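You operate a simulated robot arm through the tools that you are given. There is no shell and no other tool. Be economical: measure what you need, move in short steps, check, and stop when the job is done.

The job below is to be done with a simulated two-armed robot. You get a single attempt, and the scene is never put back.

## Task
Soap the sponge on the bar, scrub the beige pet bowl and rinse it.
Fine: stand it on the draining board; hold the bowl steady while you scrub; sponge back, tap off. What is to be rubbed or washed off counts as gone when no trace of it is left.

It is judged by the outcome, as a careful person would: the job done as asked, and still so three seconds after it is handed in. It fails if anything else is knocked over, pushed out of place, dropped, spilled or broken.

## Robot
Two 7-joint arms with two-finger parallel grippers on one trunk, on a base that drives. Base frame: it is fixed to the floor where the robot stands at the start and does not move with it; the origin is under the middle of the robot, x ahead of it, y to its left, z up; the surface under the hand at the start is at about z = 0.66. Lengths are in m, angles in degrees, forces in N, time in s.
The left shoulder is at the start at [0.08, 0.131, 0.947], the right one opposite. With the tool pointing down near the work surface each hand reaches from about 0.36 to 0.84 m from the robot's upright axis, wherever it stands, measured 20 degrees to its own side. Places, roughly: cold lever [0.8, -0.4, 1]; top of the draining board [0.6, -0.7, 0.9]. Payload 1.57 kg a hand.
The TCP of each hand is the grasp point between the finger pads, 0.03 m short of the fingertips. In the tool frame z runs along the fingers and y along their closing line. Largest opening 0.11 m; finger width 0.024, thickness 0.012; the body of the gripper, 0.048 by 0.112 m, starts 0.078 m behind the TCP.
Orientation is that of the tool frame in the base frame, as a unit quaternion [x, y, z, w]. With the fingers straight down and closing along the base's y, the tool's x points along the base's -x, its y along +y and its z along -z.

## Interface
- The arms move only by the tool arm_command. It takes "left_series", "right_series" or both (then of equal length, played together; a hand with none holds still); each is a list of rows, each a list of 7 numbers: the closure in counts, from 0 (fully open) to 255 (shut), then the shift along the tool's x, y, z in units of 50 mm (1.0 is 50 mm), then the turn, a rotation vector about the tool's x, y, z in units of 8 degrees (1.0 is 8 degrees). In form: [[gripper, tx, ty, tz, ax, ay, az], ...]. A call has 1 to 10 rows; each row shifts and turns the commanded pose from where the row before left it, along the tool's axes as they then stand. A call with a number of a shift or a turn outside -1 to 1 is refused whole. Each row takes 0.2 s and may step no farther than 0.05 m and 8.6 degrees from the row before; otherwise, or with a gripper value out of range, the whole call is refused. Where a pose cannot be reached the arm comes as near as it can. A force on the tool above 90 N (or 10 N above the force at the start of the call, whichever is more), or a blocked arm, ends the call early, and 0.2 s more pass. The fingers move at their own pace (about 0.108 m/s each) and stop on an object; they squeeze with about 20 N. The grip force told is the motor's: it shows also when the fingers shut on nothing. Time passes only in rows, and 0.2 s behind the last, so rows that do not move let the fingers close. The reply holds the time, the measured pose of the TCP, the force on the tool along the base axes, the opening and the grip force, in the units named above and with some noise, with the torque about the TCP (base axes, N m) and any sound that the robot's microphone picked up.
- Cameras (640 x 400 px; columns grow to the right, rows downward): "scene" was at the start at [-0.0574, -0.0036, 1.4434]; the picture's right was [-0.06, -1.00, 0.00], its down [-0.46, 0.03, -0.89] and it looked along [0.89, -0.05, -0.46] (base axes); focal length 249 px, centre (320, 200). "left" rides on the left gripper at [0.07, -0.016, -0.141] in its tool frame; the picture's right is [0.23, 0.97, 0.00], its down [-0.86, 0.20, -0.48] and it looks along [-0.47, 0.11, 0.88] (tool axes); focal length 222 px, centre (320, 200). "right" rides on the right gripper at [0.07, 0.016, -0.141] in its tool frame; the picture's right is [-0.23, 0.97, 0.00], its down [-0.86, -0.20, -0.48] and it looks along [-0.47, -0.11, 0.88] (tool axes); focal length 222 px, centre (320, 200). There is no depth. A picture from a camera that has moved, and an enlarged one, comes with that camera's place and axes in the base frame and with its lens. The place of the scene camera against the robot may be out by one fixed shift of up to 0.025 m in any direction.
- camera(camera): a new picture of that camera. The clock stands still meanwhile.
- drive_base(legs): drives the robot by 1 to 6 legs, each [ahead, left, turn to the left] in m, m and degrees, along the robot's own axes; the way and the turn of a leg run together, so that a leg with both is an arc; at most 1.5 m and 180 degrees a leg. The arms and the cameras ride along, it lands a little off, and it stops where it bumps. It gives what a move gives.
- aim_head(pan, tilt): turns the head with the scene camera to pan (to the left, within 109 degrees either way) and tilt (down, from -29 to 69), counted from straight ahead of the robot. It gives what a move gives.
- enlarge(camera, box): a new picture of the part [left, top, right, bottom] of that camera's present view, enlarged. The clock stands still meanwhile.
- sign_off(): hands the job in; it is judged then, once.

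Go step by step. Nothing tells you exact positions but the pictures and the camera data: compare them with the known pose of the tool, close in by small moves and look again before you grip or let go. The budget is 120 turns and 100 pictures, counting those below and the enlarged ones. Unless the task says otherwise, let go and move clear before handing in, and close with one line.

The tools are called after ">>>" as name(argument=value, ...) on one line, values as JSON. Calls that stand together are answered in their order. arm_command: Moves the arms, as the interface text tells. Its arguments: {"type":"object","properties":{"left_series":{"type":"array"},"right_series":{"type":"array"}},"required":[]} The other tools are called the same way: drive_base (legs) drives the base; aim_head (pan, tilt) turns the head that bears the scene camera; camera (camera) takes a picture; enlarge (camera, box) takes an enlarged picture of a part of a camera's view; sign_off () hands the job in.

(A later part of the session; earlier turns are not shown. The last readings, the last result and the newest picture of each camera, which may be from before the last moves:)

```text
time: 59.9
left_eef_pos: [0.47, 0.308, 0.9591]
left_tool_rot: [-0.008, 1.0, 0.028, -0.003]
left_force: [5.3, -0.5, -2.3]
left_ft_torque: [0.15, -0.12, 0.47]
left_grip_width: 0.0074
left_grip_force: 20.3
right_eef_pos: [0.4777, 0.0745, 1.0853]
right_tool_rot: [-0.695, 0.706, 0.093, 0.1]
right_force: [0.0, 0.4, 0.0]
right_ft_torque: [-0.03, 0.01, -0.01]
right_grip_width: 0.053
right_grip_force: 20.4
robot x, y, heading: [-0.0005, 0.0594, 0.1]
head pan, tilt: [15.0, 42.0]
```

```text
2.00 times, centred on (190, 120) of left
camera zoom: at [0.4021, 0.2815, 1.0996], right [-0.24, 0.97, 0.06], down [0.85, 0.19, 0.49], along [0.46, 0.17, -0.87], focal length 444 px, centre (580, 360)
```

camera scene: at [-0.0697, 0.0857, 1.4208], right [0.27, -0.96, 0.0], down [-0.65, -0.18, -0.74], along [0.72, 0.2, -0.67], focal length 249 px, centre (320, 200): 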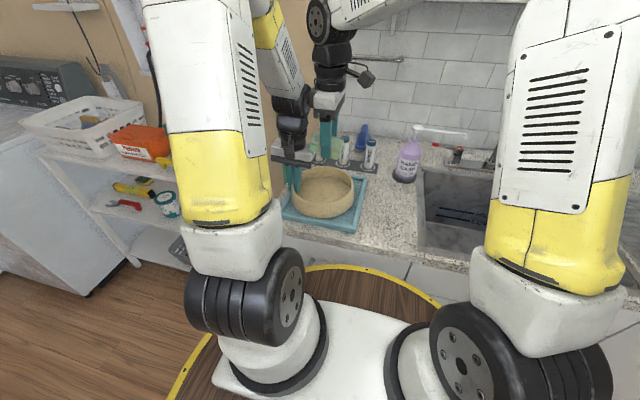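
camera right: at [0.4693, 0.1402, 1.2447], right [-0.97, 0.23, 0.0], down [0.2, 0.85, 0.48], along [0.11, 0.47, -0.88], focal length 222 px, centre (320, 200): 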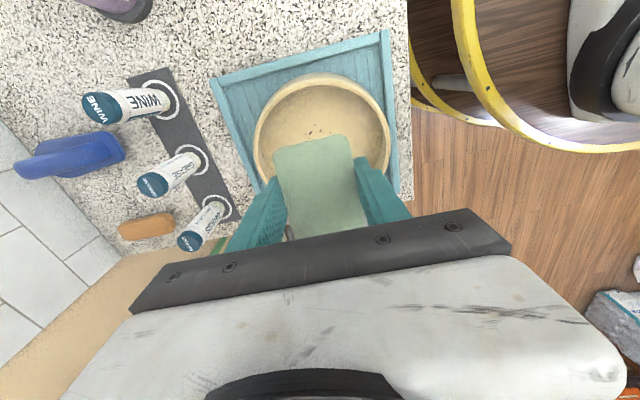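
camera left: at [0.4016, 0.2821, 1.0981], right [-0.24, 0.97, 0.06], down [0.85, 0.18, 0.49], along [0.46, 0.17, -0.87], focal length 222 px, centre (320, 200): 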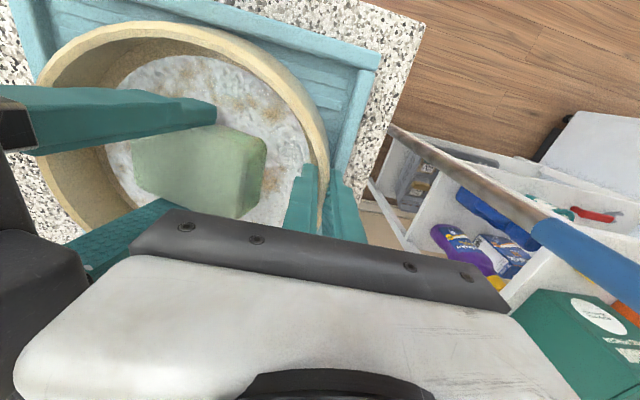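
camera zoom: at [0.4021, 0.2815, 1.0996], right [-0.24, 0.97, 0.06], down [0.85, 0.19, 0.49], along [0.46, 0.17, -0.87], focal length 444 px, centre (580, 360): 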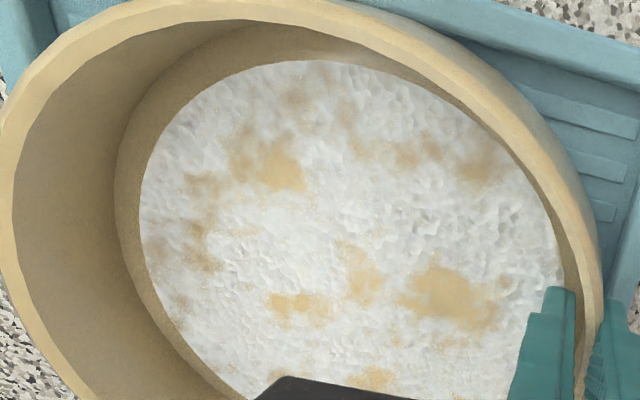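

All specks are gone, including in the gaps between the suds. Next I put the sponge back: turn the right hand back by 90° about the vertical (keeping its tilt so the sponge stays level).

>>> arm_command(right_series=[[160, 0, 0, -0.4, 0.276, 0, 0.961], [160, 0, 0, -0.3, 0.276, 0, 0.961], [160, 0, 0, 0, 0.276, 0, 0.961], [160, 0, 0, 0, 0.276, 0, 0.961], [160, 0, 0, 0, 0.276, 0, 0.961], [160, 0, 0, 0, 0.276, 0, 0.961], [160, 0, 0, 0, 0.276, 0, 0.961], [160, 0, 0, 0, 0.276, 0, 0.961], [160, 0, 0, 0, 0.276, 0, 0.961], [160, 0, 0, 0, 0.276, 0, 0.961]])

>>> arm_command(right_series=[[160, 0, 0, 0, 0.276, 0, 0.961], [160, 0, 0, 0, 0.069, 0, 0.24], [160, 0, 0, 0, 0, 0, 0]])

>>> aim_head(pan=0, tilt=42)

>>> enlarge(camera="scene", box=[220, 80, 400, 250])

```text
time: 62.1
left_eef_pos: [0.4711, 0.3068, 0.9577]
left_tool_rot: [-0.008, 1.0, 0.028, -0.002]
left_force: [4.9, 1.4, -2.2]
left_ft_torque: [0.22, -0.17, 0.48]
left_grip_width: 0.0076
left_grip_force: 20.1
right_eef_pos: [0.4783, 0.0623, 1.1216]
right_tool_rot: [-0.077, 0.987, 0.007, 0.143]
right_force: [-0.4, -0.5, 0.7]
right_ft_torque: [0.02, -0.02, 0.01]
right_grip_width: 0.0531
right_grip_force: 19.9
robot x, y, heading: [0.0002, 0.0619, 0.2]
head pan, tilt: [15.0, 42.0]
```

```text
time: 62.9
left_eef_pos: [0.4711, 0.3075, 0.9582]
left_tool_rot: [-0.008, 1.0, 0.028, -0.002]
left_force: [5.8, 1.4, -1.9]
left_ft_torque: [0.18, -0.19, 0.45]
left_grip_width: 0.0075
left_grip_force: 20.2
right_eef_pos: [0.4781, 0.0637, 1.1195]
right_tool_rot: [0.008, 0.99, -0.006, 0.141]
right_force: [-0.8, 0.1, 0.6]
right_ft_torque: [-0.04, -0.02, -0.04]
right_grip_width: 0.0533
right_grip_force: 19.9
robot x, y, heading: [0.001, 0.0603, 0.3]
head pan, tilt: [15.0, 42.0]
```

```text
time: 63.6
left_eef_pos: [0.4717, 0.3073, 0.9594]
left_tool_rot: [-0.008, 1.0, 0.028, -0.002]
left_force: [5.4, 0.1, -3.7]
left_ft_torque: [0.24, -0.15, 0.47]
left_grip_width: 0.0074
left_grip_force: 19.3
right_eef_pos: [0.4777, 0.0632, 1.1204]
right_tool_rot: [0.009, 0.99, -0.006, 0.142]
right_force: [-0.4, -0.8, -0.1]
right_ft_torque: [0.01, -0.01, 0.02]
right_grip_width: 0.0531
right_grip_force: 20.5
robot x, y, heading: [-0.0038, 0.0595, 0.5]
head pan, tilt: [0.0, 42.0]
```

```text
2.35 times, centred on (310, 165) of scene
camera zoom: at [-0.0662, 0.0638, 1.4208], right [0.01, -1.0, 0.0], down [-0.67, 0.0, -0.74], along [0.74, 0.0, -0.67], focal length 586 px, centre (344, 282)
```

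zoom: 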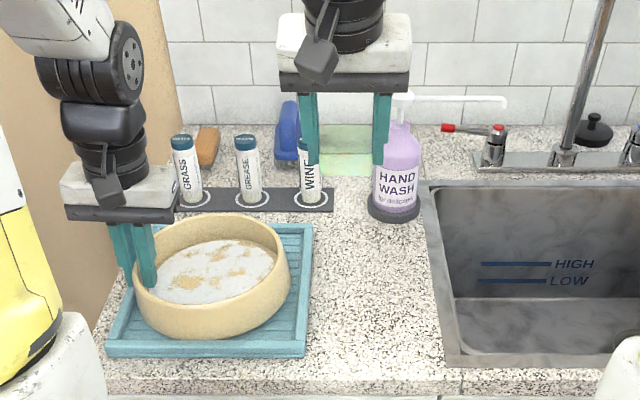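

>>> arm_command(right_series=[[160, 0.3, -0.246, 0.747, 0, 0, 0], [160, 0.3, -0.246, 0.747, 0, 0, 0], [160, 0.3, -0.246, 0.747, 0, 0, 0], [160, 0, 0, 0, 0, 0, 0]])

>>> enlarge(camera="scene", box=[280, 110, 400, 240])

>>> camera(camera="right")

```text
time: 64.6
left_eef_pos: [0.4708, 0.3078, 0.9576]
left_tool_rot: [-0.008, 1.0, 0.028, -0.002]
left_force: [5.0, -0.7, -2.7]
left_ft_torque: [0.24, -0.19, 0.48]
left_grip_width: 0.0075
left_grip_force: 20.6
right_eef_pos: [0.4683, 0.0245, 0.9979]
right_tool_rot: [0.008, 0.99, -0.006, 0.142]
right_force: [0.4, 0.2, 0.0]
right_ft_torque: [0.01, -0.04, 0.0]
right_grip_width: 0.053
right_grip_force: 19.9
robot x, y, heading: [-0.0005, 0.0629, 0.3]
head pan, tilt: [0.0, 42.0]
```

```text
3.08 times, centred on (340, 175) of scene
camera zoom: at [-0.0662, 0.0637, 1.4208], right [0.0, -1.0, 0.0], down [-0.67, 0.0, -0.74], along [0.74, 0.0, -0.67], focal length 766 px, centre (258, 277)
```

zoom: 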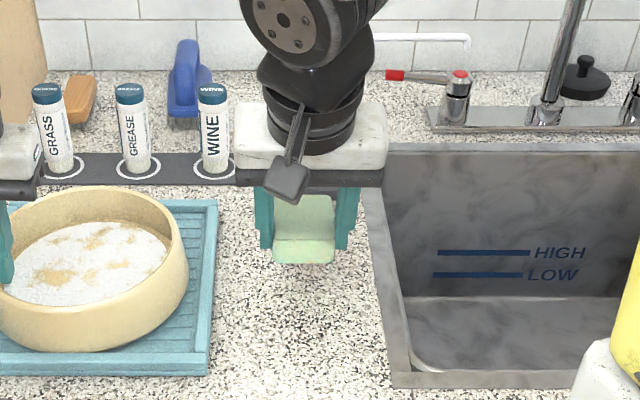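

```text
34 pictures are left
camera right: at [0.3626, 0.0436, 1.1134], right [0.24, 0.97, 0.06], down [0.68, -0.21, 0.7], along [0.69, -0.13, -0.71], focal length 222 px, centre (320, 200)
```

right: 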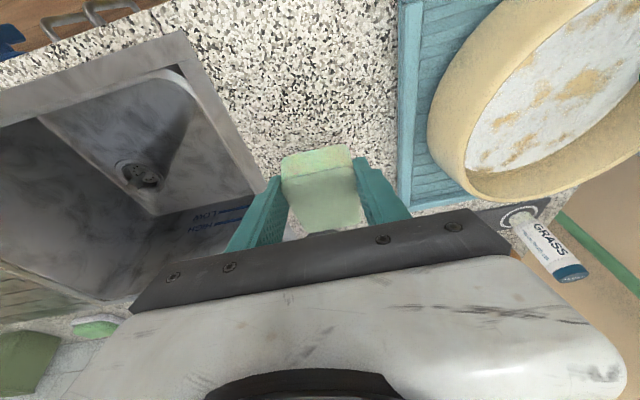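

I lower the sponge to its home spot, feeling for contact.

>>> arm_command(right_series=[[160, 0.14, 0.04, 0.48, 0, 0, 0], [160, 0.14, 0, 0.48, 0, 0, 0], [160, 0.02, 0, 0.08, 0, 0, 0]])

>>> arm_command(right_series=[[160, 0.022, 0, 0.077, 0, 0, 0], [160, 0.022, 0, 0.077, 0, 0, 0]])

```text
time: 65.4
left_eef_pos: [0.47, 0.307, 0.959]
left_tool_rot: [-0.008, 1.0, 0.028, -0.002]
left_force: [6.1, 0.2, -2.2]
left_ft_torque: [0.25, -0.2, 0.48]
left_grip_width: 0.0074
left_grip_force: 20.1
right_eef_pos: [0.4673, 0.0266, 0.9451]
right_tool_rot: [0.008, 0.99, -0.004, 0.144]
right_force: [-4.1, -0.8, 12.9]
right_ft_torque: [0.04, -0.57, 0.0]
right_grip_width: 0.0531
right_grip_force: 20.3
robot x, y, heading: [0.0014, 0.0604, 0.7]
head pan, tilt: [0.0, 42.0]
```

```text
time: 66.0
left_eef_pos: [0.4715, 0.308, 0.9579]
left_tool_rot: [-0.008, 1.0, 0.028, -0.002]
left_force: [6.3, 0.4, -2.5]
left_ft_torque: [0.2, -0.16, 0.45]
left_grip_width: 0.0075
left_grip_force: 20.3
right_eef_pos: [0.4663, 0.0276, 0.9386]
right_tool_rot: [0.008, 0.99, -0.005, 0.142]
right_force: [-1.6, -0.6, 10.9]
right_ft_torque: [0.05, -0.57, -0.05]
right_grip_width: 0.0527
right_grip_force: 20.0
robot x, y, heading: [-0.0009, 0.0617, 0.4]
head pan, tilt: [0.0, 42.0]
```

Contact, levelling. A touch lower, then release and rise.

>>> arm_command(right_series=[[160, 0.022, 0, 0.077, 0, 0, 0], [130, 0, 0, 0, 0, 0, 0], [90, 0, 0, 0, 0, 0, 0], [70, 0, 0, 0, 0, 0, 0], [70, 0, 0, 0, 0, 0, 0]])

>>> arm_command(right_series=[[70, -0.14, 0, -0.48, 0, 0, 0], [70, -0.2, 0, -0.7, 0, 0, 0], [70, -0.2, 0, -0.8, 0, 0, 0], [70, -0.2, 0, -0.8, 0, 0, 0], [70, 0, 0, -0.8, 0, 0, 0]])

>>> enlarge(camera="scene", box=[220, 110, 400, 240])

```text
time: 67.2
left_eef_pos: [0.4719, 0.3081, 0.9584]
left_tool_rot: [-0.007, 1.0, 0.028, -0.002]
left_force: [3.6, 0.0, -2.9]
left_ft_torque: [0.18, -0.13, 0.5]
left_grip_width: 0.0074
left_grip_force: 20.3
right_eef_pos: [0.4661, 0.0264, 0.9341]
right_tool_rot: [0.008, 0.99, -0.006, 0.142]
right_force: [0.6, 0.0, -0.2]
right_ft_torque: [-0.01, 0.04, 0.0]
right_grip_width: 0.0798
right_grip_force: 0.0
robot x, y, heading: [-0.0022, 0.061, 0.1]
head pan, tilt: [0.0, 42.0]
```

```text
time: 68.4
left_eef_pos: [0.4718, 0.3065, 0.958]
left_tool_rot: [-0.007, 1.0, 0.028, -0.003]
left_force: [4.0, -0.7, -2.8]
left_ft_torque: [0.17, -0.08, 0.46]
left_grip_width: 0.0074
left_grip_force: 20.1
right_eef_pos: [0.4502, 0.0304, 1.1141]
right_tool_rot: [0.009, 0.99, -0.006, 0.143]
right_force: [0.3, 0.3, 1.5]
right_ft_torque: [-0.03, 0.02, -0.03]
right_grip_width: 0.0799
right_grip_force: 0.1
robot x, y, heading: [-0.0017, 0.0573, 0.1]
head pan, tilt: [0.0, 42.0]
```

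```text
3.08 times, centred on (310, 175) of scene
camera zoom: at [-0.0659, 0.0637, 1.4208], right [0.01, -1.0, 0.0], down [-0.67, 0.0, -0.74], along [0.74, 0.0, -0.67], focal length 766 px, centre (351, 277)
```

zoom: 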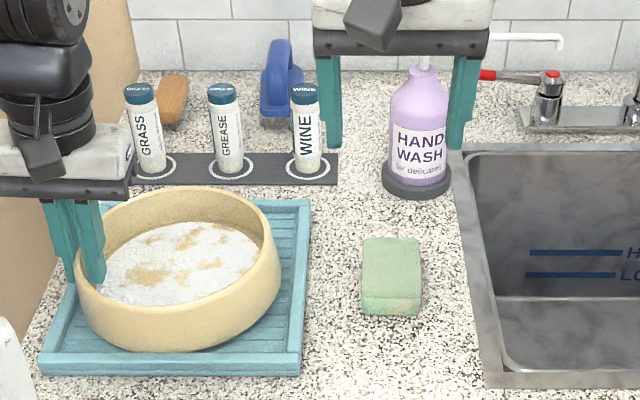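

The sponge is back in place. Now I lift the bowl, check the grip, and straighten the right hand.

>>> arm_command(left_series=[[255, 0, 0, -0.2, 0, 0, 0], [255, 0, 0, -0.3, 0, 0, 0], [255, 0, 0, -0.4, 0, 0, 0], [255, 0, 0, 0, 0, 0, 0]], right_series=[[70, 0, -0.5, -0.4, 0, 1, 0], [150, 0, -0.5, -0.4, 0, 1, 0], [255, 0, -0.5, -0.4, 0, 0, 0], [255, 0, -0.5, 0, 0, 0, 0]])

>>> enlarge(camera="scene", box=[200, 100, 400, 250])

```text
time: 69.4
left_eef_pos: [0.4704, 0.3034, 1.0019]
left_tool_rot: [-0.008, 1.0, 0.028, -0.003]
left_force: [0.6, -0.4, -2.0]
left_ft_torque: [0.21, 0.04, 0.0]
left_grip_width: 0.0062
left_grip_force: 19.6
right_eef_pos: [0.4391, -0.0714, 1.1753]
right_tool_rot: [0.008, 1.0, -0.004, 0.003]
right_force: [0.3, 0.2, 0.1]
right_ft_torque: [0.03, 0.01, -0.03]
right_grip_width: 0.0
right_grip_force: 20.0
robot x, y, heading: [0.0026, 0.0623, 0.5]
head pan, tilt: [0.0, 42.0]
```

```text
2.67 times, centred on (300, 175) of scene
camera zoom: at [-0.0664, 0.0639, 1.4208], right [0.01, -1.0, 0.0], down [-0.67, 0.0, -0.74], along [0.74, 0.0, -0.67], focal length 664 px, centre (373, 267)
```

zoom: 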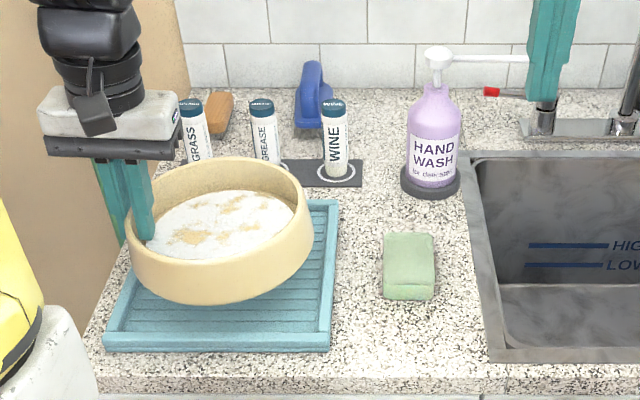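

The bowl is light and held well. I raise it, then drive to the sink.

>>> arm_command(left_series=[[255, 0.2, 0, -0.7, 0, 0, 0], [255, 0.2, 0, -0.7, 0, 0, 0], [255, 0.2, 0, -0.7, 0, 0, 0], [255, 0.2, 0, -0.7, 0, 0, 0], [255, 0, 0, -0.6, 0, 0, 0]])

>>> drive_base(legs=[[0, -0.4, 0]])

>>> aim_head(pan=-5, tilt=32)

>>> camera(camera="scene")

```text
time: 70.6
left_eef_pos: [0.4334, 0.2934, 1.1751]
left_tool_rot: [-0.007, 1.0, 0.029, -0.003]
left_force: [0.3, -0.3, -3.5]
left_ft_torque: [0.23, 0.01, -0.01]
left_grip_width: 0.0062
left_grip_force: 19.8
right_eef_pos: [0.4403, -0.0708, 1.1761]
right_tool_rot: [0.009, 1.0, -0.004, 0.003]
right_force: [-0.2, 1.6, 0.2]
right_ft_torque: [-0.02, 0.0, -0.03]
right_grip_width: 0.0001
right_grip_force: 19.8
robot x, y, heading: [-0.0036, 0.064, 0.2]
head pan, tilt: [0.0, 42.0]
```

```text
time: 73.1
left_eef_pos: [0.4346, -0.1042, 1.1739]
left_tool_rot: [-0.011, 1.0, 0.028, -0.001]
left_force: [-0.7, 0.2, -2.8]
left_ft_torque: [0.24, 0.01, 0.02]
left_grip_width: 0.0066
left_grip_force: 19.7
right_eef_pos: [0.4451, -0.4686, 1.175]
right_tool_rot: [0.005, 1.0, -0.005, 0.002]
right_force: [-0.3, -0.3, -0.2]
right_ft_torque: [0.01, -0.01, -0.01]
right_grip_width: 0.0001
right_grip_force: 19.9
robot x, y, heading: [0.0008, -0.3397, 0.6]
head pan, tilt: [0.0, 42.0]
```

```text
time: 73.8
left_eef_pos: [0.4344, -0.1045, 1.1744]
left_tool_rot: [-0.011, 1.0, 0.028, -0.003]
left_force: [-0.2, -0.6, -3.4]
left_ft_torque: [0.22, 0.06, 0.0]
left_grip_width: 0.0065
left_grip_force: 20.4
right_eef_pos: [0.445, -0.4702, 1.1748]
right_tool_rot: [0.006, 1.0, -0.004, 0.003]
right_force: [-0.9, -1.2, 0.2]
right_ft_torque: [-0.04, 0.0, -0.01]
right_grip_width: 0.0
right_grip_force: 20.1
robot x, y, heading: [0.0045, -0.3389, 0.9]
head pan, tilt: [-5.0, 32.0]
```

```text
31 pictures are left
camera scene: at [-0.0572, -0.3458, 1.4359], right [-0.07, -1.0, 0.0], down [-0.53, 0.04, -0.85], along [0.85, -0.06, -0.53], focal length 249 px, centre (320, 200)
```

scene: 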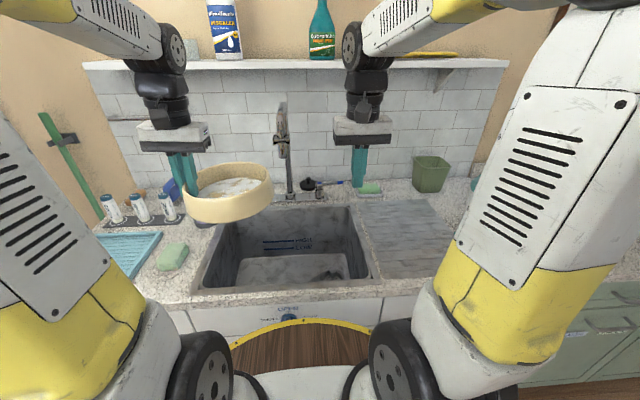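

I look closely at the tap before touching it.

>>> enlarge(camera="scene", box=[250, 90, 390, 220])

```text
3.08 times, centred on (320, 155) of scene
camera zoom: at [-0.0572, -0.3458, 1.4359], right [-0.07, -1.0, 0.0], down [-0.53, 0.04, -0.85], along [0.85, -0.06, -0.53], focal length 766 px, centre (320, 338)
```

zoom: 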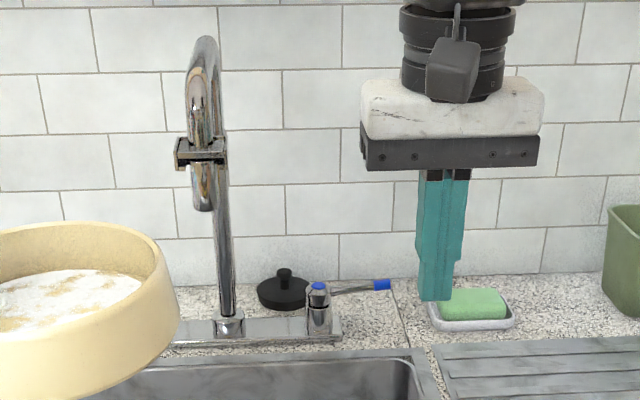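

Spout outlet at about [0.587, -0.288, 1.17]; lever tip at about [0.785, -0.49, 0.98]. I lower the bowl and slide it under the spout.

>>> arm_command(left_series=[[255, 0, 0, 0.8, 0, 0, 0], [255, 0, 0, 0.8, 0, 0, 0], [255, 0, 0, 0.8, 0, 0, 0], [255, 0, 0, 0.8, 0, 0, 0], [255, -0.7, -0.475, 0, 0, 0, 0], [255, -0.7, -0.475, 0, 0, 0, 0], [255, -0.7, -0.475, 0, 0, 0, 0], [255, -0.7, -0.475, 0, 0, 0, 0], [255, 0, 0, 0.3, 0, 0, 0]])

>>> enlarge(camera="scene", box=[200, 70, 400, 290])

```text
time: 75.8
left_eef_pos: [0.5752, -0.187, 0.9945]
left_tool_rot: [-0.011, 1.0, 0.028, -0.003]
left_force: [0.2, 0.0, -3.2]
left_ft_torque: [0.23, 0.02, 0.02]
left_grip_width: 0.0062
left_grip_force: 19.8
right_eef_pos: [0.4444, -0.4694, 1.1756]
right_tool_rot: [0.005, 1.0, -0.004, 0.004]
right_force: [-0.4, -0.1, -0.7]
right_ft_torque: [0.02, -0.05, 0.02]
right_grip_width: 0.0
right_grip_force: 20.1
robot x, y, heading: [-0.0004, -0.3394, 0.8]
head pan, tilt: [-5.0, 32.0]
```

```text
1.82 times, centred on (300, 180) of scene
camera zoom: at [-0.0572, -0.3459, 1.436], right [-0.07, -1.0, 0.0], down [-0.53, 0.04, -0.85], along [0.85, -0.06, -0.53], focal length 453 px, centre (356, 236)
```

zoom: 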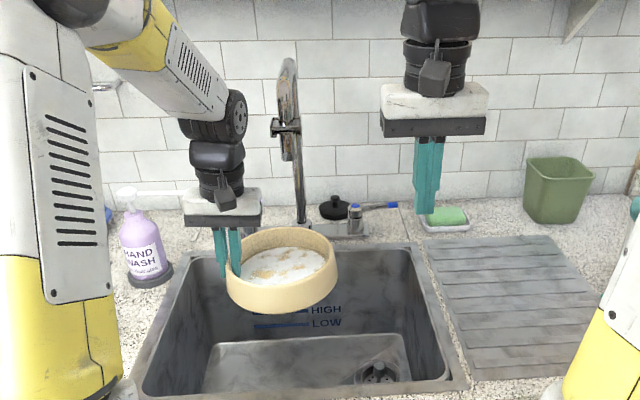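

The bowl is under the spout. Now the right hand goes forward above the lever, ending behind its tip.

>>> arm_command(right_series=[[255, -0.94, -0.02, 0.2, 0, 0, 0], [255, -0.94, -0.02, 0.2, 0, 0, 0], [255, -0.94, -0.02, 0.2, 0, 0, 0], [255, -0.94, -0.02, 0.2, 0, 0, 0], [255, -0.94, -0.02, 0.2, 0, 0, 0], [255, -0.94, -0.02, 0.2, 0, 0, 0], [255, -0.94, -0.02, 0.2, 0, 0, 0], [255, -0.94, -0.02, 0.3, 0, 0, 0], [255, 0, 0, 0, 0, 0, 0]])

>>> enlarge(camera="scene", box=[270, 130, 390, 220])

>>> camera(camera="right")

```text
time: 78.0
left_eef_pos: [0.5645, -0.1909, 0.9912]
left_tool_rot: [-0.007, 1.0, 0.027, -0.003]
left_force: [-1.1, -0.6, -3.0]
left_ft_torque: [0.28, -0.03, -0.02]
left_grip_width: 0.0066
left_grip_force: 19.6
right_eef_pos: [0.7736, -0.4788, 1.1057]
right_tool_rot: [0.001, 1.0, -0.003, 0.023]
right_force: [-0.6, -0.1, 0.9]
right_ft_torque: [0.02, 0.03, -0.04]
right_grip_width: 0.0
right_grip_force: 19.8
right hand out of reach, approached as far as the arm can: row 8
robot x, y, heading: [-0.0127, -0.3433, 0.5]
head pan, tilt: [-5.0, 32.0]
stopped in row 9 (right hand): the arm was blocked; the commanded pose is now the measured one
```

```text
4.44 times, centred on (330, 175) of scene
camera zoom: at [-0.0803, -0.3452, 1.4355], right [-0.08, -1.0, 0.0], down [-0.52, 0.04, -0.85], along [0.85, -0.07, -0.52], focal length 1107 px, centre (276, 311)
```

zoom: 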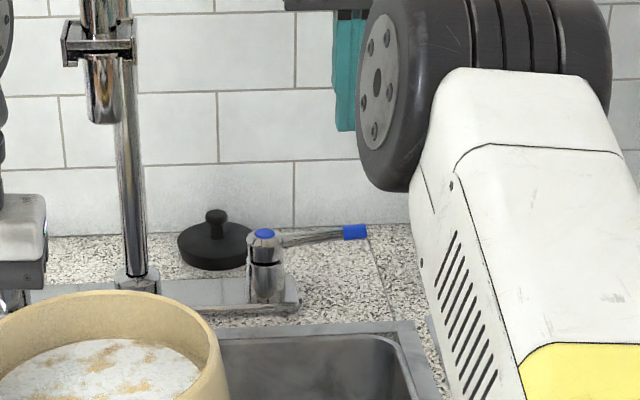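

```text
27 pictures are left
camera right: at [0.6995, -0.4606, 1.2423], right [0.23, 0.97, 0.01], down [0.83, -0.2, 0.52], along [0.5, -0.11, -0.86], focal length 222 px, centre (320, 200)
```

right: 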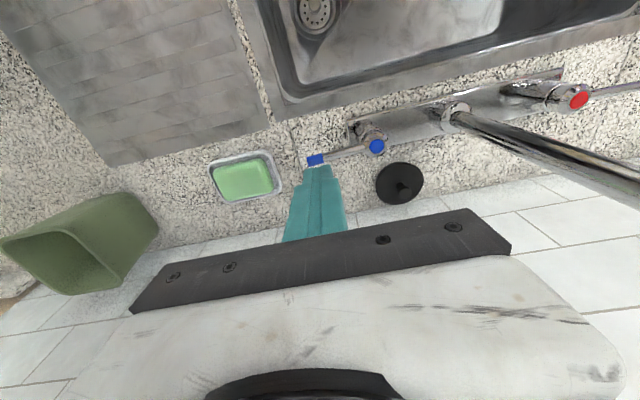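

The lever runs along y at x ≈ 0.794, tip at y ≈ -0.487. I pull back, yaw the hand 90° and slightly open the fingers so they can straddle the lever and push it either way.

>>> arm_command(right_series=[[150, 0.8, 0, 0, 0, 0, -1], [150, 0.8, 0, 0.2, 0, 0, -1], [150, 0, 0, 0.2, 0, 0, -1], [150, 0, 0, 0, 0, 0, -1], [150, 0, 0, 0, 0, 0, -1], [150, 0, 0, 0, 0, 0, -1], [150, 0, 0, 0, 0, 0, -1], [150, 0, 0, 0, 0, 0, -1], [150, 0, 0, 0, 0, 0, -1], [150, 0, 0, 0, 0, 0, -1]])

>>> arm_command(right_series=[[150, 0, 0, 0, 0, 0, -1], [150, 0, 0, 0, 0, 0, -0.25], [150, 0, 0, 0, 0, 0, 0]])

```text
time: 80.2
left_eef_pos: [0.5762, -0.1848, 0.9907]
left_tool_rot: [-0.012, 1.0, 0.028, -0.005]
left_force: [0.1, -0.2, -3.0]
left_ft_torque: [0.24, -0.03, 0.0]
left_grip_width: 0.0066
left_grip_force: 20.2
right_eef_pos: [0.7102, -0.4849, 1.0692]
right_tool_rot: [-0.642, 0.767, -0.008, 0.005]
right_force: [-0.4, -0.7, -0.7]
right_ft_torque: [-0.01, -0.01, 0.02]
right_grip_width: 0.0454
right_grip_force: 0.1
robot x, y, heading: [0.0027, -0.3386, 0.9]
head pan, tilt: [-5.0, 32.0]
```

```text
time: 81.0
left_eef_pos: [0.5769, -0.1855, 0.9903]
left_tool_rot: [-0.012, 1.0, 0.028, -0.005]
left_force: [0.9, 0.3, -3.4]
left_ft_torque: [0.22, 0.01, -0.02]
left_grip_width: 0.0063
left_grip_force: 19.7
right_eef_pos: [0.7089, -0.4851, 1.0696]
right_tool_rot: [-0.706, 0.708, -0.009, 0.002]
right_force: [-0.2, -0.1, 0.1]
right_ft_torque: [0.0, 0.01, 0.02]
right_grip_width: 0.0454
right_grip_force: 0.0
robot x, y, heading: [-0.0026, -0.3384, 0.9]
head pan, tilt: [-5.0, 32.0]
```

>>> arm_command(right_series=[[150, -0.07, -0.57, 0, 0, 0, 0], [150, -0.07, -0.57, 0, 0, 0, 0], [150, -0.07, -0.57, 0, 0, 0, 0], [150, 0, 0, 0.3, 0, 0, 0], [150, 0, 0, 0, 0, 0, 0]])

>>> camera(camera="right")

```text
time: 82.2
left_eef_pos: [0.5772, -0.1845, 0.9908]
left_tool_rot: [-0.011, 1.0, 0.027, -0.004]
left_force: [0.3, 0.8, -3.1]
left_ft_torque: [0.25, 0.05, -0.04]
left_grip_width: 0.0064
left_grip_force: 20.6
right_eef_pos: [0.7959, -0.4758, 1.0548]
right_tool_rot: [-0.705, 0.709, -0.008, 0.004]
right_force: [0.4, 0.2, -0.5]
right_ft_torque: [0.03, -0.02, 0.0]
right_grip_width: 0.0452
right_grip_force: 0.1
robot x, y, heading: [-0.0003, -0.3421, 0.5]
head pan, tilt: [-5.0, 32.0]
```

```text
26 pictures are left
camera right: at [0.779, -0.5445, 1.1961], right [-0.97, 0.23, -0.02], down [0.2, 0.86, 0.48], along [0.13, 0.46, -0.88], focal length 222 px, centre (320, 200)
```

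right: 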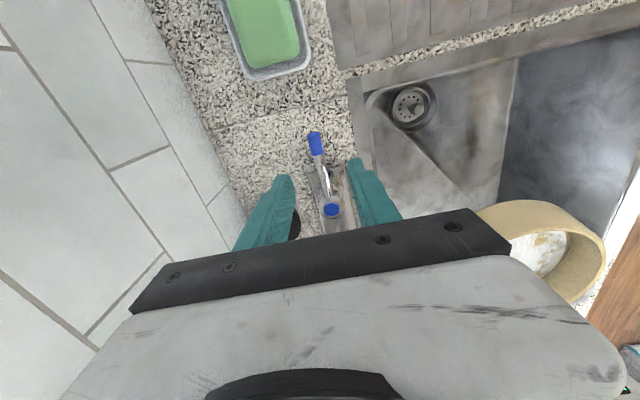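

The lever lies between the fingers. I lower to straddle it, then push gently toward the robot.

>>> arm_command(right_series=[[150, 0, 0, 0.5, 0, 0, 0], [150, 0, 0, 0.5, 0, 0, 0], [150, 0, 0, 0.25, 0, 0, 0], [150, 0, 0, 0, 0, 0, 0]])

>>> arm_command(right_series=[[150, 0, 0.4, 0, 0, 0, 0], [150, 0, 0.3, 0, 0, 0, 0], [150, 0, 0.3, 0, 0, 0, 0]])

>>> camera(camera="scene")

```text
time: 83.2
left_eef_pos: [0.5772, -0.1856, 0.99]
left_tool_rot: [-0.011, 1.0, 0.028, -0.005]
left_force: [0.0, -0.5, -2.0]
left_ft_torque: [0.23, 0.03, 0.01]
left_grip_width: 0.0063
left_grip_force: 19.7
right_eef_pos: [0.797, -0.4756, 0.9934]
right_tool_rot: [-0.704, 0.71, -0.008, 0.004]
right_force: [-0.3, 0.9, 0.2]
right_ft_torque: [0.01, 0.0, -0.02]
right_grip_width: 0.0453
right_grip_force: 0.0
robot x, y, heading: [-0.001, -0.3405, 1.0]
head pan, tilt: [-5.0, 32.0]
```

```text
time: 84.0
left_eef_pos: [0.5774, -0.1845, 0.9901]
left_tool_rot: [-0.011, 1.0, 0.028, -0.005]
left_force: [-0.3, 1.0, -3.2]
left_ft_torque: [0.27, 0.04, -0.01]
left_grip_width: 0.0064
left_grip_force: 19.9
right_eef_pos: [0.747, -0.4762, 0.9927]
right_tool_rot: [-0.705, 0.709, -0.008, 0.003]
right_force: [0.3, -0.9, -0.6]
right_ft_torque: [-0.02, -0.02, 0.0]
right_grip_width: 0.0454
right_grip_force: 0.1
robot x, y, heading: [-0.0007, -0.336, 0.7]
head pan, tilt: [-5.0, 32.0]
```

```text
25 pictures are left
camera scene: at [-0.0607, -0.3452, 1.436], right [-0.07, -1.0, 0.0], down [-0.53, 0.04, -0.85], along [0.85, -0.06, -0.53], focal length 249 px, centre (320, 200)
```

scene: 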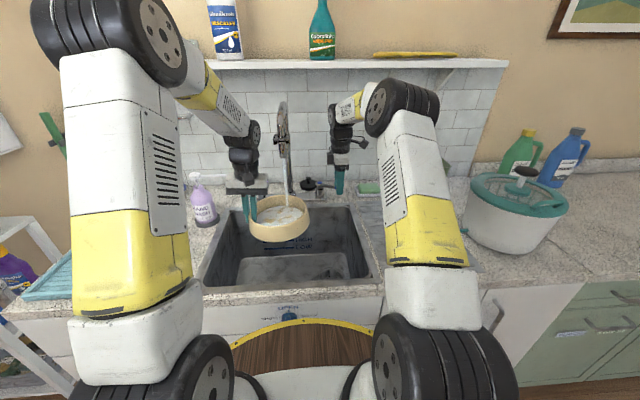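

The lever moved and water seems to run. I look closely at the stream and the bowl.

>>> enlarge(camera="scene", box=[230, 120, 350, 260])

```text
2.86 times, centred on (290, 190) of scene
camera zoom: at [-0.0607, -0.3452, 1.436], right [-0.07, -1.0, 0.0], down [-0.53, 0.04, -0.85], along [0.85, -0.06, -0.53], focal length 711 px, centre (406, 229)
```

zoom: 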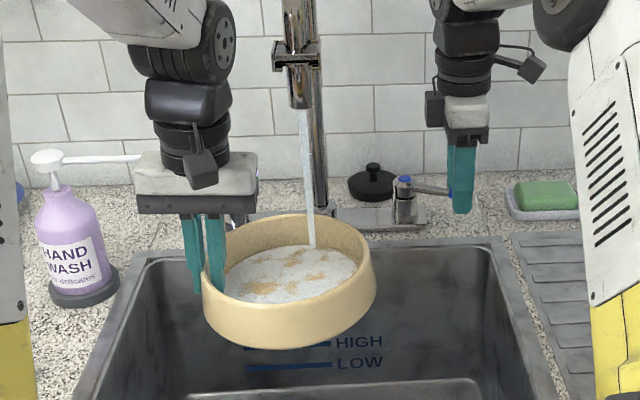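

The stream lands near the bowl's far wall. I shift the bowl forward, sweep it under the stream and let it run.

>>> arm_command(left_series=[[255, -0.4, 0, 0, 0, 0, 0], [255, -0.4, 0, 0, 0, 0, 0], [255, 0, -0.2, 0, 0, 0, 0], [255, 0, 0, 0, 0, 0, 0], [255, 0, 0, 0, 0, 0, 0], [255, -0.4, 0, 0, 0, 0, 0], [255, 0, 0, 0, 0, 0, 0], [255, 0.4, 0.3, 0, 0, 0, 0], [255, 0, 0, 0, 0, 0, 0], [255, 0, 0, 0, 0, 0, 0]])

>>> enlarge(camera="scene", box=[230, 120, 350, 260])

```text
time: 86.2
left_eef_pos: [0.6175, -0.1797, 0.9896]
left_tool_rot: [-0.011, 1.0, 0.027, -0.004]
left_force: [0.6, 0.1, -3.0]
left_ft_torque: [0.21, 0.02, 0.03]
left_grip_width: 0.0063
left_grip_force: 20.4
right_eef_pos: [0.7463, -0.4757, 0.9921]
right_tool_rot: [-0.705, 0.709, -0.009, 0.004]
right_force: [-0.7, 0.2, 0.7]
right_ft_torque: [0.04, 0.02, -0.02]
right_grip_width: 0.0453
right_grip_force: 0.0
robot x, y, heading: [-0.0025, -0.3368, 0.8]
head pan, tilt: [-5.0, 32.0]
```

```text
2.86 times, centred on (290, 190) of scene
camera zoom: at [-0.0608, -0.3452, 1.436], right [-0.07, -1.0, 0.0], down [-0.53, 0.04, -0.85], along [0.85, -0.06, -0.53], focal length 711 px, centre (406, 229)
```

zoom: 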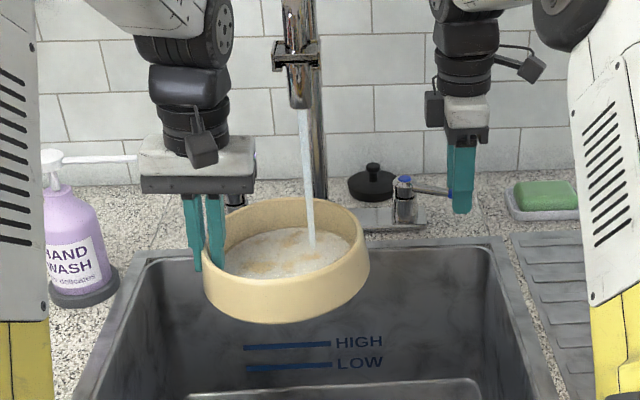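

The suds are fading. I keep rinsing with small sweeps.

>>> arm_command(left_series=[[255, 0.3, 0, 0, 0, 0, 0], [255, 0, 0, 0, 0, 0, 0], [255, 0, -0.4, 0, 0, 0, 0], [255, 0, 0, 0, 0, 0, 0], [255, -0.5, 0, 0, 0, 0, 0], [255, 0, 0, 0, 0, 0, 0], [255, 0, 0.6, 0, 0, 0, 0], [255, 0, 0, 0, 0, 0, 0], [255, 0.2, -0.2, 0, 0, 0, 0], [255, 0, 0, 0, 0, 0, 0]])

>>> arm_command(left_series=[[255, 0, 0, 0, 0, 0, 0], [255, 0, 0, 0, 0, 0, 0], [255, 0, 0, 0, 0, 0, 0], [255, 0, 0, 0, 0, 0, 0], [255, 0, 0, 0, 0, 0, 0], [255, 0, 0, 0, 0, 0, 0], [255, 0, 0, 0, 0, 0, 0], [255, 0, 0, 0, 0, 0, 0], [255, 0, 0, 0, 0, 0, 0], [255, 0, 0, 0, 0, 0, 0]])

>>> enlarge(camera="scene", box=[230, 120, 350, 260])

```text
time: 88.5
left_eef_pos: [0.6165, -0.1815, 0.99]
left_tool_rot: [-0.012, 1.0, 0.028, -0.005]
left_force: [-0.1, -0.2, -2.7]
left_ft_torque: [0.26, 0.04, 0.0]
left_grip_width: 0.0062
left_grip_force: 20.4
right_eef_pos: [0.7465, -0.4766, 0.992]
right_tool_rot: [-0.704, 0.71, -0.009, 0.003]
right_force: [-0.3, 0.1, 0.4]
right_ft_torque: [-0.04, 0.02, -0.01]
right_grip_width: 0.0453
right_grip_force: 0.1
robot x, y, heading: [-0.0051, -0.3376, 0.8]
head pan, tilt: [-5.0, 32.0]
```

```text
time: 90.7
left_eef_pos: [0.6166, -0.1802, 0.9905]
left_tool_rot: [-0.012, 1.0, 0.028, -0.005]
left_force: [0.1, -0.1, -2.7]
left_ft_torque: [0.21, 0.01, -0.02]
left_grip_width: 0.0064
left_grip_force: 20.6
right_eef_pos: [0.747, -0.4771, 0.991]
right_tool_rot: [-0.705, 0.709, -0.008, 0.003]
right_force: [-0.2, 0.7, -0.3]
right_ft_torque: [-0.01, 0.02, 0.01]
right_grip_width: 0.0454
right_grip_force: 0.1
robot x, y, heading: [0.0021, -0.3423, 0.7]
head pan, tilt: [-5.0, 32.0]
```

```text
2.86 times, centred on (290, 190) of scene
camera zoom: at [-0.0609, -0.3452, 1.436], right [-0.07, -1.0, 0.0], down [-0.53, 0.04, -0.85], along [0.85, -0.06, -0.53], focal length 711 px, centre (406, 229)
```

zoom: 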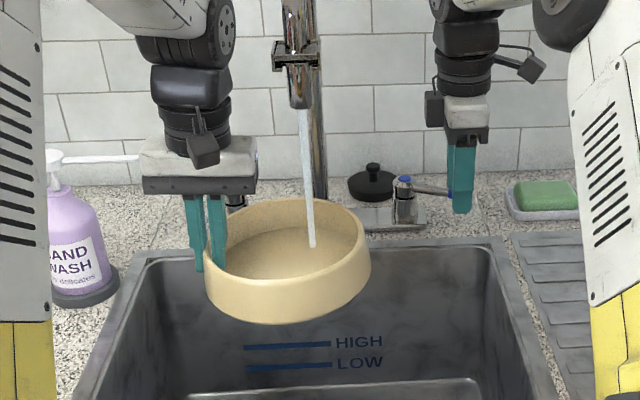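

The bowl is clean and rinsed. Now I push the lever back to shut the tap.

>>> arm_command(right_series=[[150, 0, -0.35, 0, 0, 0, 0], [150, 0, -0.35, 0, 0, 0, 0], [150, 0, -0.35, 0, 0, 0, 0], [150, 0, -0.3, 0, 0, 0, 0], [150, 0, 0, 0, 0, 0, 0]])

>>> enlarge(camera="scene", box=[230, 120, 350, 260])

```text
time: 91.8
left_eef_pos: [0.6164, -0.181, 0.9907]
left_tool_rot: [-0.012, 1.0, 0.028, -0.005]
left_force: [0.5, -0.2, -3.2]
left_ft_torque: [0.25, 0.0, 0.02]
left_grip_width: 0.0065
left_grip_force: 19.9
right_eef_pos: [0.8132, -0.4751, 0.9923]
right_tool_rot: [-0.705, 0.709, -0.008, 0.003]
right_force: [0.5, -0.6, -0.3]
right_ft_torque: [0.01, 0.0, -0.01]
right_grip_width: 0.0452
right_grip_force: 0.0
robot x, y, heading: [-0.0034, -0.3379, 0.6]
head pan, tilt: [-5.0, 32.0]
```

```text
2.86 times, centred on (290, 190) of scene
camera zoom: at [-0.0608, -0.3452, 1.436], right [-0.07, -1.0, 0.0], down [-0.53, 0.04, -0.85], along [0.85, -0.06, -0.53], focal length 711 px, centre (406, 229)
```

zoom: 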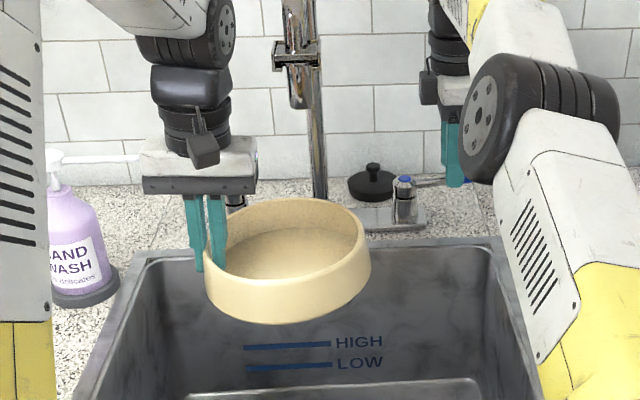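

The water has stopped. I nudge a few millimetres more to be sure it is at its stop, then raise the hand off the lever.

>>> arm_command(right_series=[[150, 0, -0.1, 0, 0, 0, 0], [150, 0, 0, 0, 0, 0, 0]])

>>> arm_command(right_series=[[150, 0, 0.3, 0, 0, 0, 0], [150, 0, 0, -0.6, 0, 0, 0], [150, 0, 0, -0.7, 0, 0, 0], [150, 0, 0.7, -0.5, 0, 0, 0], [150, 0, 0.9, 0, 0, 0, 0], [150, 0, 0.9, 0, 0, 0, 0], [150, 0, 0.9, 0, 0, 0, 0], [150, 0, 0.9, 0, 0, 0, 0], [150, 0, 0.9, 0, 0, 0, 0]])

>>> enlarge(camera="scene", box=[240, 100, 380, 220])

```text
time: 92.5
left_eef_pos: [0.6163, -0.18, 0.9892]
left_tool_rot: [-0.012, 1.0, 0.028, -0.004]
left_force: [0.2, 0.0, -3.3]
left_ft_torque: [0.25, 0.03, 0.03]
left_grip_width: 0.0063
left_grip_force: 19.5
right_eef_pos: [0.814, -0.4757, 0.9924]
right_tool_rot: [-0.705, 0.709, -0.008, 0.003]
right_force: [-1.5, 0.5, 0.3]
right_ft_torque: [0.02, 0.02, 0.0]
right_grip_width: 0.0453
right_grip_force: 0.1
right hand out of reach, approached as far as the arm can: row 1
robot x, y, heading: [-0.0, -0.3375, 0.7]
head pan, tilt: [-5.0, 32.0]
```

```text
time: 94.5
left_eef_pos: [0.6161, -0.181, 0.9908]
left_tool_rot: [-0.011, 1.0, 0.029, -0.006]
left_force: [-0.6, -0.7, -4.3]
left_ft_torque: [0.27, 0.09, 0.03]
left_grip_width: 0.0063
left_grip_force: 20.3
right_eef_pos: [0.538, -0.4731, 1.0773]
right_tool_rot: [-0.705, 0.709, -0.009, 0.003]
right_force: [0.2, 0.0, -0.5]
right_ft_torque: [-0.01, 0.03, -0.02]
right_grip_width: 0.0452
right_grip_force: 0.0
robot x, y, heading: [0.0023, -0.3379, 0.6]
head pan, tilt: [-5.0, 32.0]
```

```text
3.33 times, centred on (310, 160) of scene
camera zoom: at [-0.0604, -0.3452, 1.436], right [-0.07, -1.0, 0.0], down [-0.53, 0.04, -0.85], along [0.85, -0.06, -0.53], focal length 830 px, centre (353, 333)
```

zoom: 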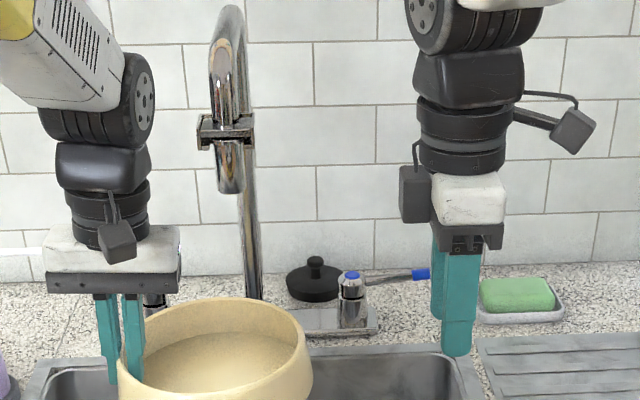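

The tap is off, lever back as it was. I draw the bowl back over the sink and tip it to drain any water, while lifting the right hand high.

>>> arm_command(left_series=[[255, 0.8, 0, 0, 0, 0, 0], [255, 0.8, 0, -0.2, 0, 0, 0], [255, 0.4, 0, -0.4, 0, -1, 0], [255, 0, 0, 0, 0, -1, 0], [255, 0, 0, 0, 0, -1, 0], [255, 0, 0, 0, 0, -1, 0], [255, 0, 0, 0, 0, 0, 0], [255, 0, 0, 0, 0, 1, 0], [255, 0, 0, 0, 0, 1, 0], [255, 0, 0, 0, 0, 1, 0]], right_series=[[150, 0, 0, -0.6, 0, 0, 0], [150, 0, 0.2, -0.6, 0, 0, 0], [150, 0, 0.2, -0.6, 0, 0, 0], [150, 0, 0.4, -0.6, 0, 0, 0], [150, 0, 0.4, -0.6, 0, 0, 0], [150, 0, 0.4, -0.6, 0, 0, 0], [150, 0, 0, -0.4, 0, 0, 0], [150, 0, 0, 0, 0, 0, 0], [150, 0, 0, 0, 0, 0, 0], [150, 0, 0, 0, 0, 0, 0]])

>>> arm_command(left_series=[[255, 0, 0, 0, 0, 1, 0], [255, 0, 0, -0.9, 0, 0, 0], [255, 0, 0, -0.9, 0, 0, 0], [255, 0.5, 0, -0.6, 0, 0, 0], [255, 0.5, 0, 0, 0, 0, 0]])

>>> camera(camera="scene")

```text
time: 96.7
left_eef_pos: [0.5164, -0.1837, 1.0214]
left_tool_rot: [-0.01, 0.997, 0.028, 0.064]
left_force: [-1.4, -1.1, -4.3]
left_ft_torque: [0.23, 0.01, 0.01]
left_grip_width: 0.0066
left_grip_force: 20.0
right_eef_pos: [0.4551, -0.4721, 1.2769]
right_tool_rot: [-0.705, 0.709, -0.009, 0.004]
right_force: [0.6, 0.5, -0.3]
right_ft_torque: [0.02, -0.04, 0.01]
right_grip_width: 0.0452
right_grip_force: 0.1
robot x, y, heading: [-0.0003, -0.3373, 0.5]
head pan, tilt: [-5.0, 32.0]
```

```text
time: 97.8
left_eef_pos: [0.4695, -0.1932, 1.1428]
left_tool_rot: [-0.011, 1.0, 0.028, -0.005]
left_force: [0.2, 0.2, -2.6]
left_ft_torque: [0.22, 0.05, 0.02]
left_grip_width: 0.0064
left_grip_force: 19.7
right_eef_pos: [0.4546, -0.4714, 1.2766]
right_tool_rot: [-0.704, 0.71, -0.007, 0.003]
right_force: [0.3, 1.2, 0.5]
right_ft_torque: [0.03, 0.02, 0.03]
right_grip_width: 0.0452
right_grip_force: 0.2
robot x, y, heading: [-0.0021, -0.3397, 0.5]
head pan, tilt: [-5.0, 32.0]
```

```text
19 pictures are left
camera scene: at [-0.0607, -0.3452, 1.436], right [-0.07, -1.0, 0.0], down [-0.53, 0.04, -0.85], along [0.85, -0.06, -0.53], focal length 249 px, centre (320, 200)
```

scene: 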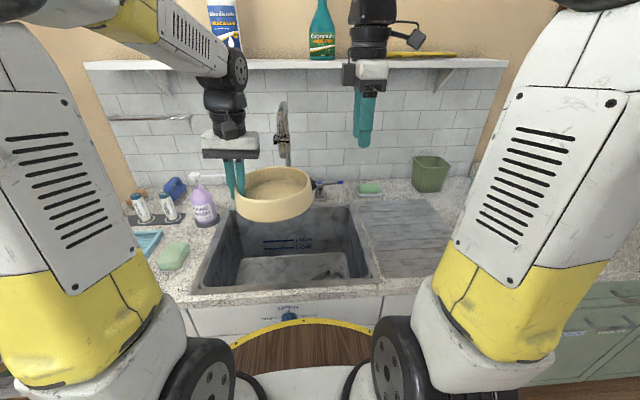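

The draining board spans about y −0.55…−0.86, x 0.39…0.75. I drive right so the left hand can set the bowl at its middle.

>>> drive_base(legs=[[0, -0.45, 0]])

>>> aim_head(pan=8, tilt=38)

>>> camera(camera="scene")

```text
time: 100.5
left_eef_pos: [0.4747, -0.6319, 1.1418]
left_tool_rot: [-0.012, 1.0, 0.028, -0.004]
left_force: [0.3, -0.8, -4.0]
left_ft_torque: [0.27, 0.05, 0.0]
left_grip_width: 0.0062
left_grip_force: 20.2
right_eef_pos: [0.4597, -0.9103, 1.2756]
right_tool_rot: [-0.705, 0.709, -0.009, 0.004]
right_force: [0.8, -0.2, 0.0]
right_ft_torque: [-0.01, -0.03, 0.03]
right_grip_width: 0.0453
right_grip_force: 0.1
robot x, y, heading: [0.0039, -0.7832, 0.8]
head pan, tilt: [-5.0, 32.0]
```

```text
time: 101.3
left_eef_pos: [0.4743, -0.6303, 1.1407]
left_tool_rot: [-0.012, 1.0, 0.028, -0.005]
left_force: [-0.7, -0.4, -2.8]
left_ft_torque: [0.26, 0.04, -0.01]
left_grip_width: 0.0063
left_grip_force: 19.9
right_eef_pos: [0.4597, -0.9108, 1.2762]
right_tool_rot: [-0.705, 0.709, -0.008, 0.004]
right_force: [0.1, -0.9, -0.2]
right_ft_torque: [-0.02, 0.01, -0.01]
right_grip_width: 0.0454
right_grip_force: 0.0
robot x, y, heading: [0.0015, -0.7784, 0.7]
head pan, tilt: [8.0, 38.0]
```

```text
18 pictures are left
camera scene: at [-0.0593, -0.7644, 1.4268], right [0.15, -0.99, 0.0], down [-0.61, -0.09, -0.79], along [0.78, 0.12, -0.62], focal length 249 px, centre (320, 200)
```

scene: 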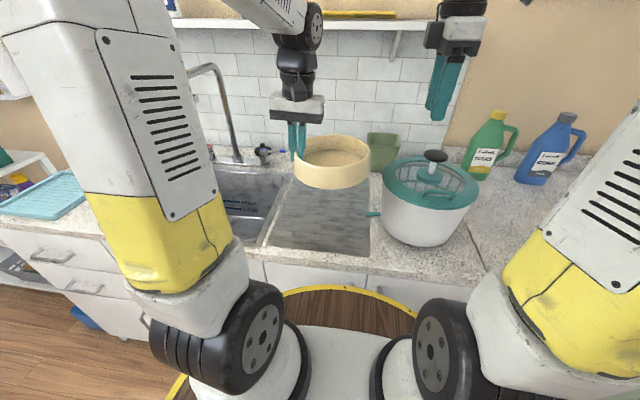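

Board centre ≈ [0.545, -0.685]. I move the bowl there and lower it to just above the board.

>>> arm_command(left_series=[[255, -0.35, 0.15, 0.7, 0, 0, 0], [255, -0.35, 0.15, 0.7, 0, 0, 0], [255, -0.35, 0.15, 0.7, 0, 0, 0], [255, -0.35, 0.15, 0.7, 0, 0, 0], [255, 0, 0, 0.2, 0, 0, 0], [255, 0, 0, 0, 0, 0, 0]])

>>> enlarge(camera="scene", box=[240, 100, 400, 260])

```text
time: 102.7
left_eef_pos: [0.544, -0.5922, 0.993]
left_tool_rot: [-0.012, 1.0, 0.029, -0.005]
left_force: [-0.1, 0.6, -2.8]
left_ft_torque: [0.25, -0.01, -0.02]
left_grip_width: 0.0067
left_grip_force: 20.0
right_eef_pos: [0.4602, -0.9106, 1.2768]
right_tool_rot: [-0.706, 0.708, -0.009, 0.004]
right_force: [-0.4, -0.5, 0.0]
right_ft_torque: [-0.02, 0.01, -0.01]
right_grip_width: 0.0453
right_grip_force: 0.1
robot x, y, heading: [0.0068, -0.7765, 0.8]
head pan, tilt: [8.0, 38.0]
```

```text
2.50 times, centred on (320, 180) of scene
camera zoom: at [-0.0592, -0.7643, 1.4268], right [0.15, -0.99, 0.0], down [-0.61, -0.09, -0.79], along [0.78, 0.12, -0.62], focal length 622 px, centre (320, 250)
```

zoom: 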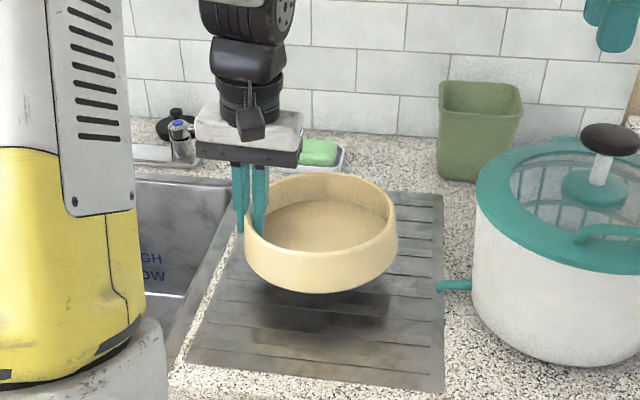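

Well placed over the board. I lower gently to contact.

>>> arm_command(left_series=[[255, 0, 0, 0.4, 0, 0, 0], [255, 0, 0, 0.15, 0, 0, 0], [255, 0, 0, 0.1, 0, 0, 0]])

>>> enlarge(camera="scene", box=[280, 130, 380, 230])

```text
time: 103.5
left_eef_pos: [0.5423, -0.592, 0.9614]
left_tool_rot: [-0.011, 1.0, 0.028, -0.006]
left_force: [0.0, 0.0, -3.2]
left_ft_torque: [0.22, -0.01, 0.0]
left_grip_width: 0.0063
left_grip_force: 20.3
right_eef_pos: [0.4604, -0.9087, 1.2761]
right_tool_rot: [-0.706, 0.709, -0.008, 0.003]
right_force: [-0.4, -0.3, -1.0]
right_ft_torque: [0.01, -0.04, 0.02]
right_grip_width: 0.0451
right_grip_force: 0.1
robot x, y, heading: [0.0052, -0.7804, 0.9]
head pan, tilt: [8.0, 38.0]
```

```text
4.00 times, centred on (330, 180) of scene
camera zoom: at [-0.0593, -0.7643, 1.4267], right [0.15, -0.99, 0.0], down [-0.61, -0.09, -0.79], along [0.78, 0.12, -0.62], focal length 996 px, centre (280, 280)
```

zoom: 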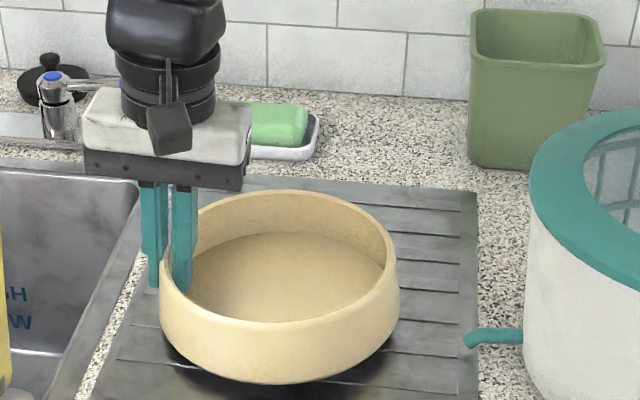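

The bowl is just above the board and spotless inside. I go down in millimetre steps until it rests.

>>> arm_command(left_series=[[255, 0, 0, 0.08, 0, 0, 0], [255, 0, 0, 0.08, 0, 0, 0]])

```text
time: 104.1
left_eef_pos: [0.5421, -0.5892, 0.9526]
left_tool_rot: [-0.012, 1.0, 0.028, -0.005]
left_force: [0.7, -0.3, -3.1]
left_ft_torque: [0.27, 0.03, 0.0]
left_grip_width: 0.0065
left_grip_force: 20.0
right_eef_pos: [0.4611, -0.91, 1.2765]
right_tool_rot: [-0.705, 0.709, -0.009, 0.003]
right_force: [0.7, 0.9, 0.8]
right_ft_torque: [-0.01, -0.01, 0.03]
right_grip_width: 0.0453
right_grip_force: 0.1
robot x, y, heading: [0.0053, -0.7721, 0.9]
head pan, tilt: [8.0, 38.0]
```

>>> arm_command(left_series=[[255, 0, 0, 0.06, 0, 0, 0], [255, 0, 0, 0.06, 0, 0, 0]])

```text
time: 104.7
left_eef_pos: [0.5429, -0.5887, 0.9497]
left_tool_rot: [-0.012, 1.0, 0.028, -0.001]
left_force: [-10.8, -2.9, 49.3]
left_ft_torque: [0.52, -0.31, 0.17]
left_grip_width: 0.0068
left_grip_force: 20.0
right_eef_pos: [0.4573, -0.911, 1.2768]
right_tool_rot: [-0.705, 0.709, -0.009, 0.004]
right_force: [-0.3, 0.8, 0.3]
right_ft_torque: [0.0, 0.0, 0.0]
right_grip_width: 0.0454
right_grip_force: 0.1
robot x, y, heading: [0.0049, -0.7766, 0.7]
head pan, tilt: [8.0, 38.0]
```

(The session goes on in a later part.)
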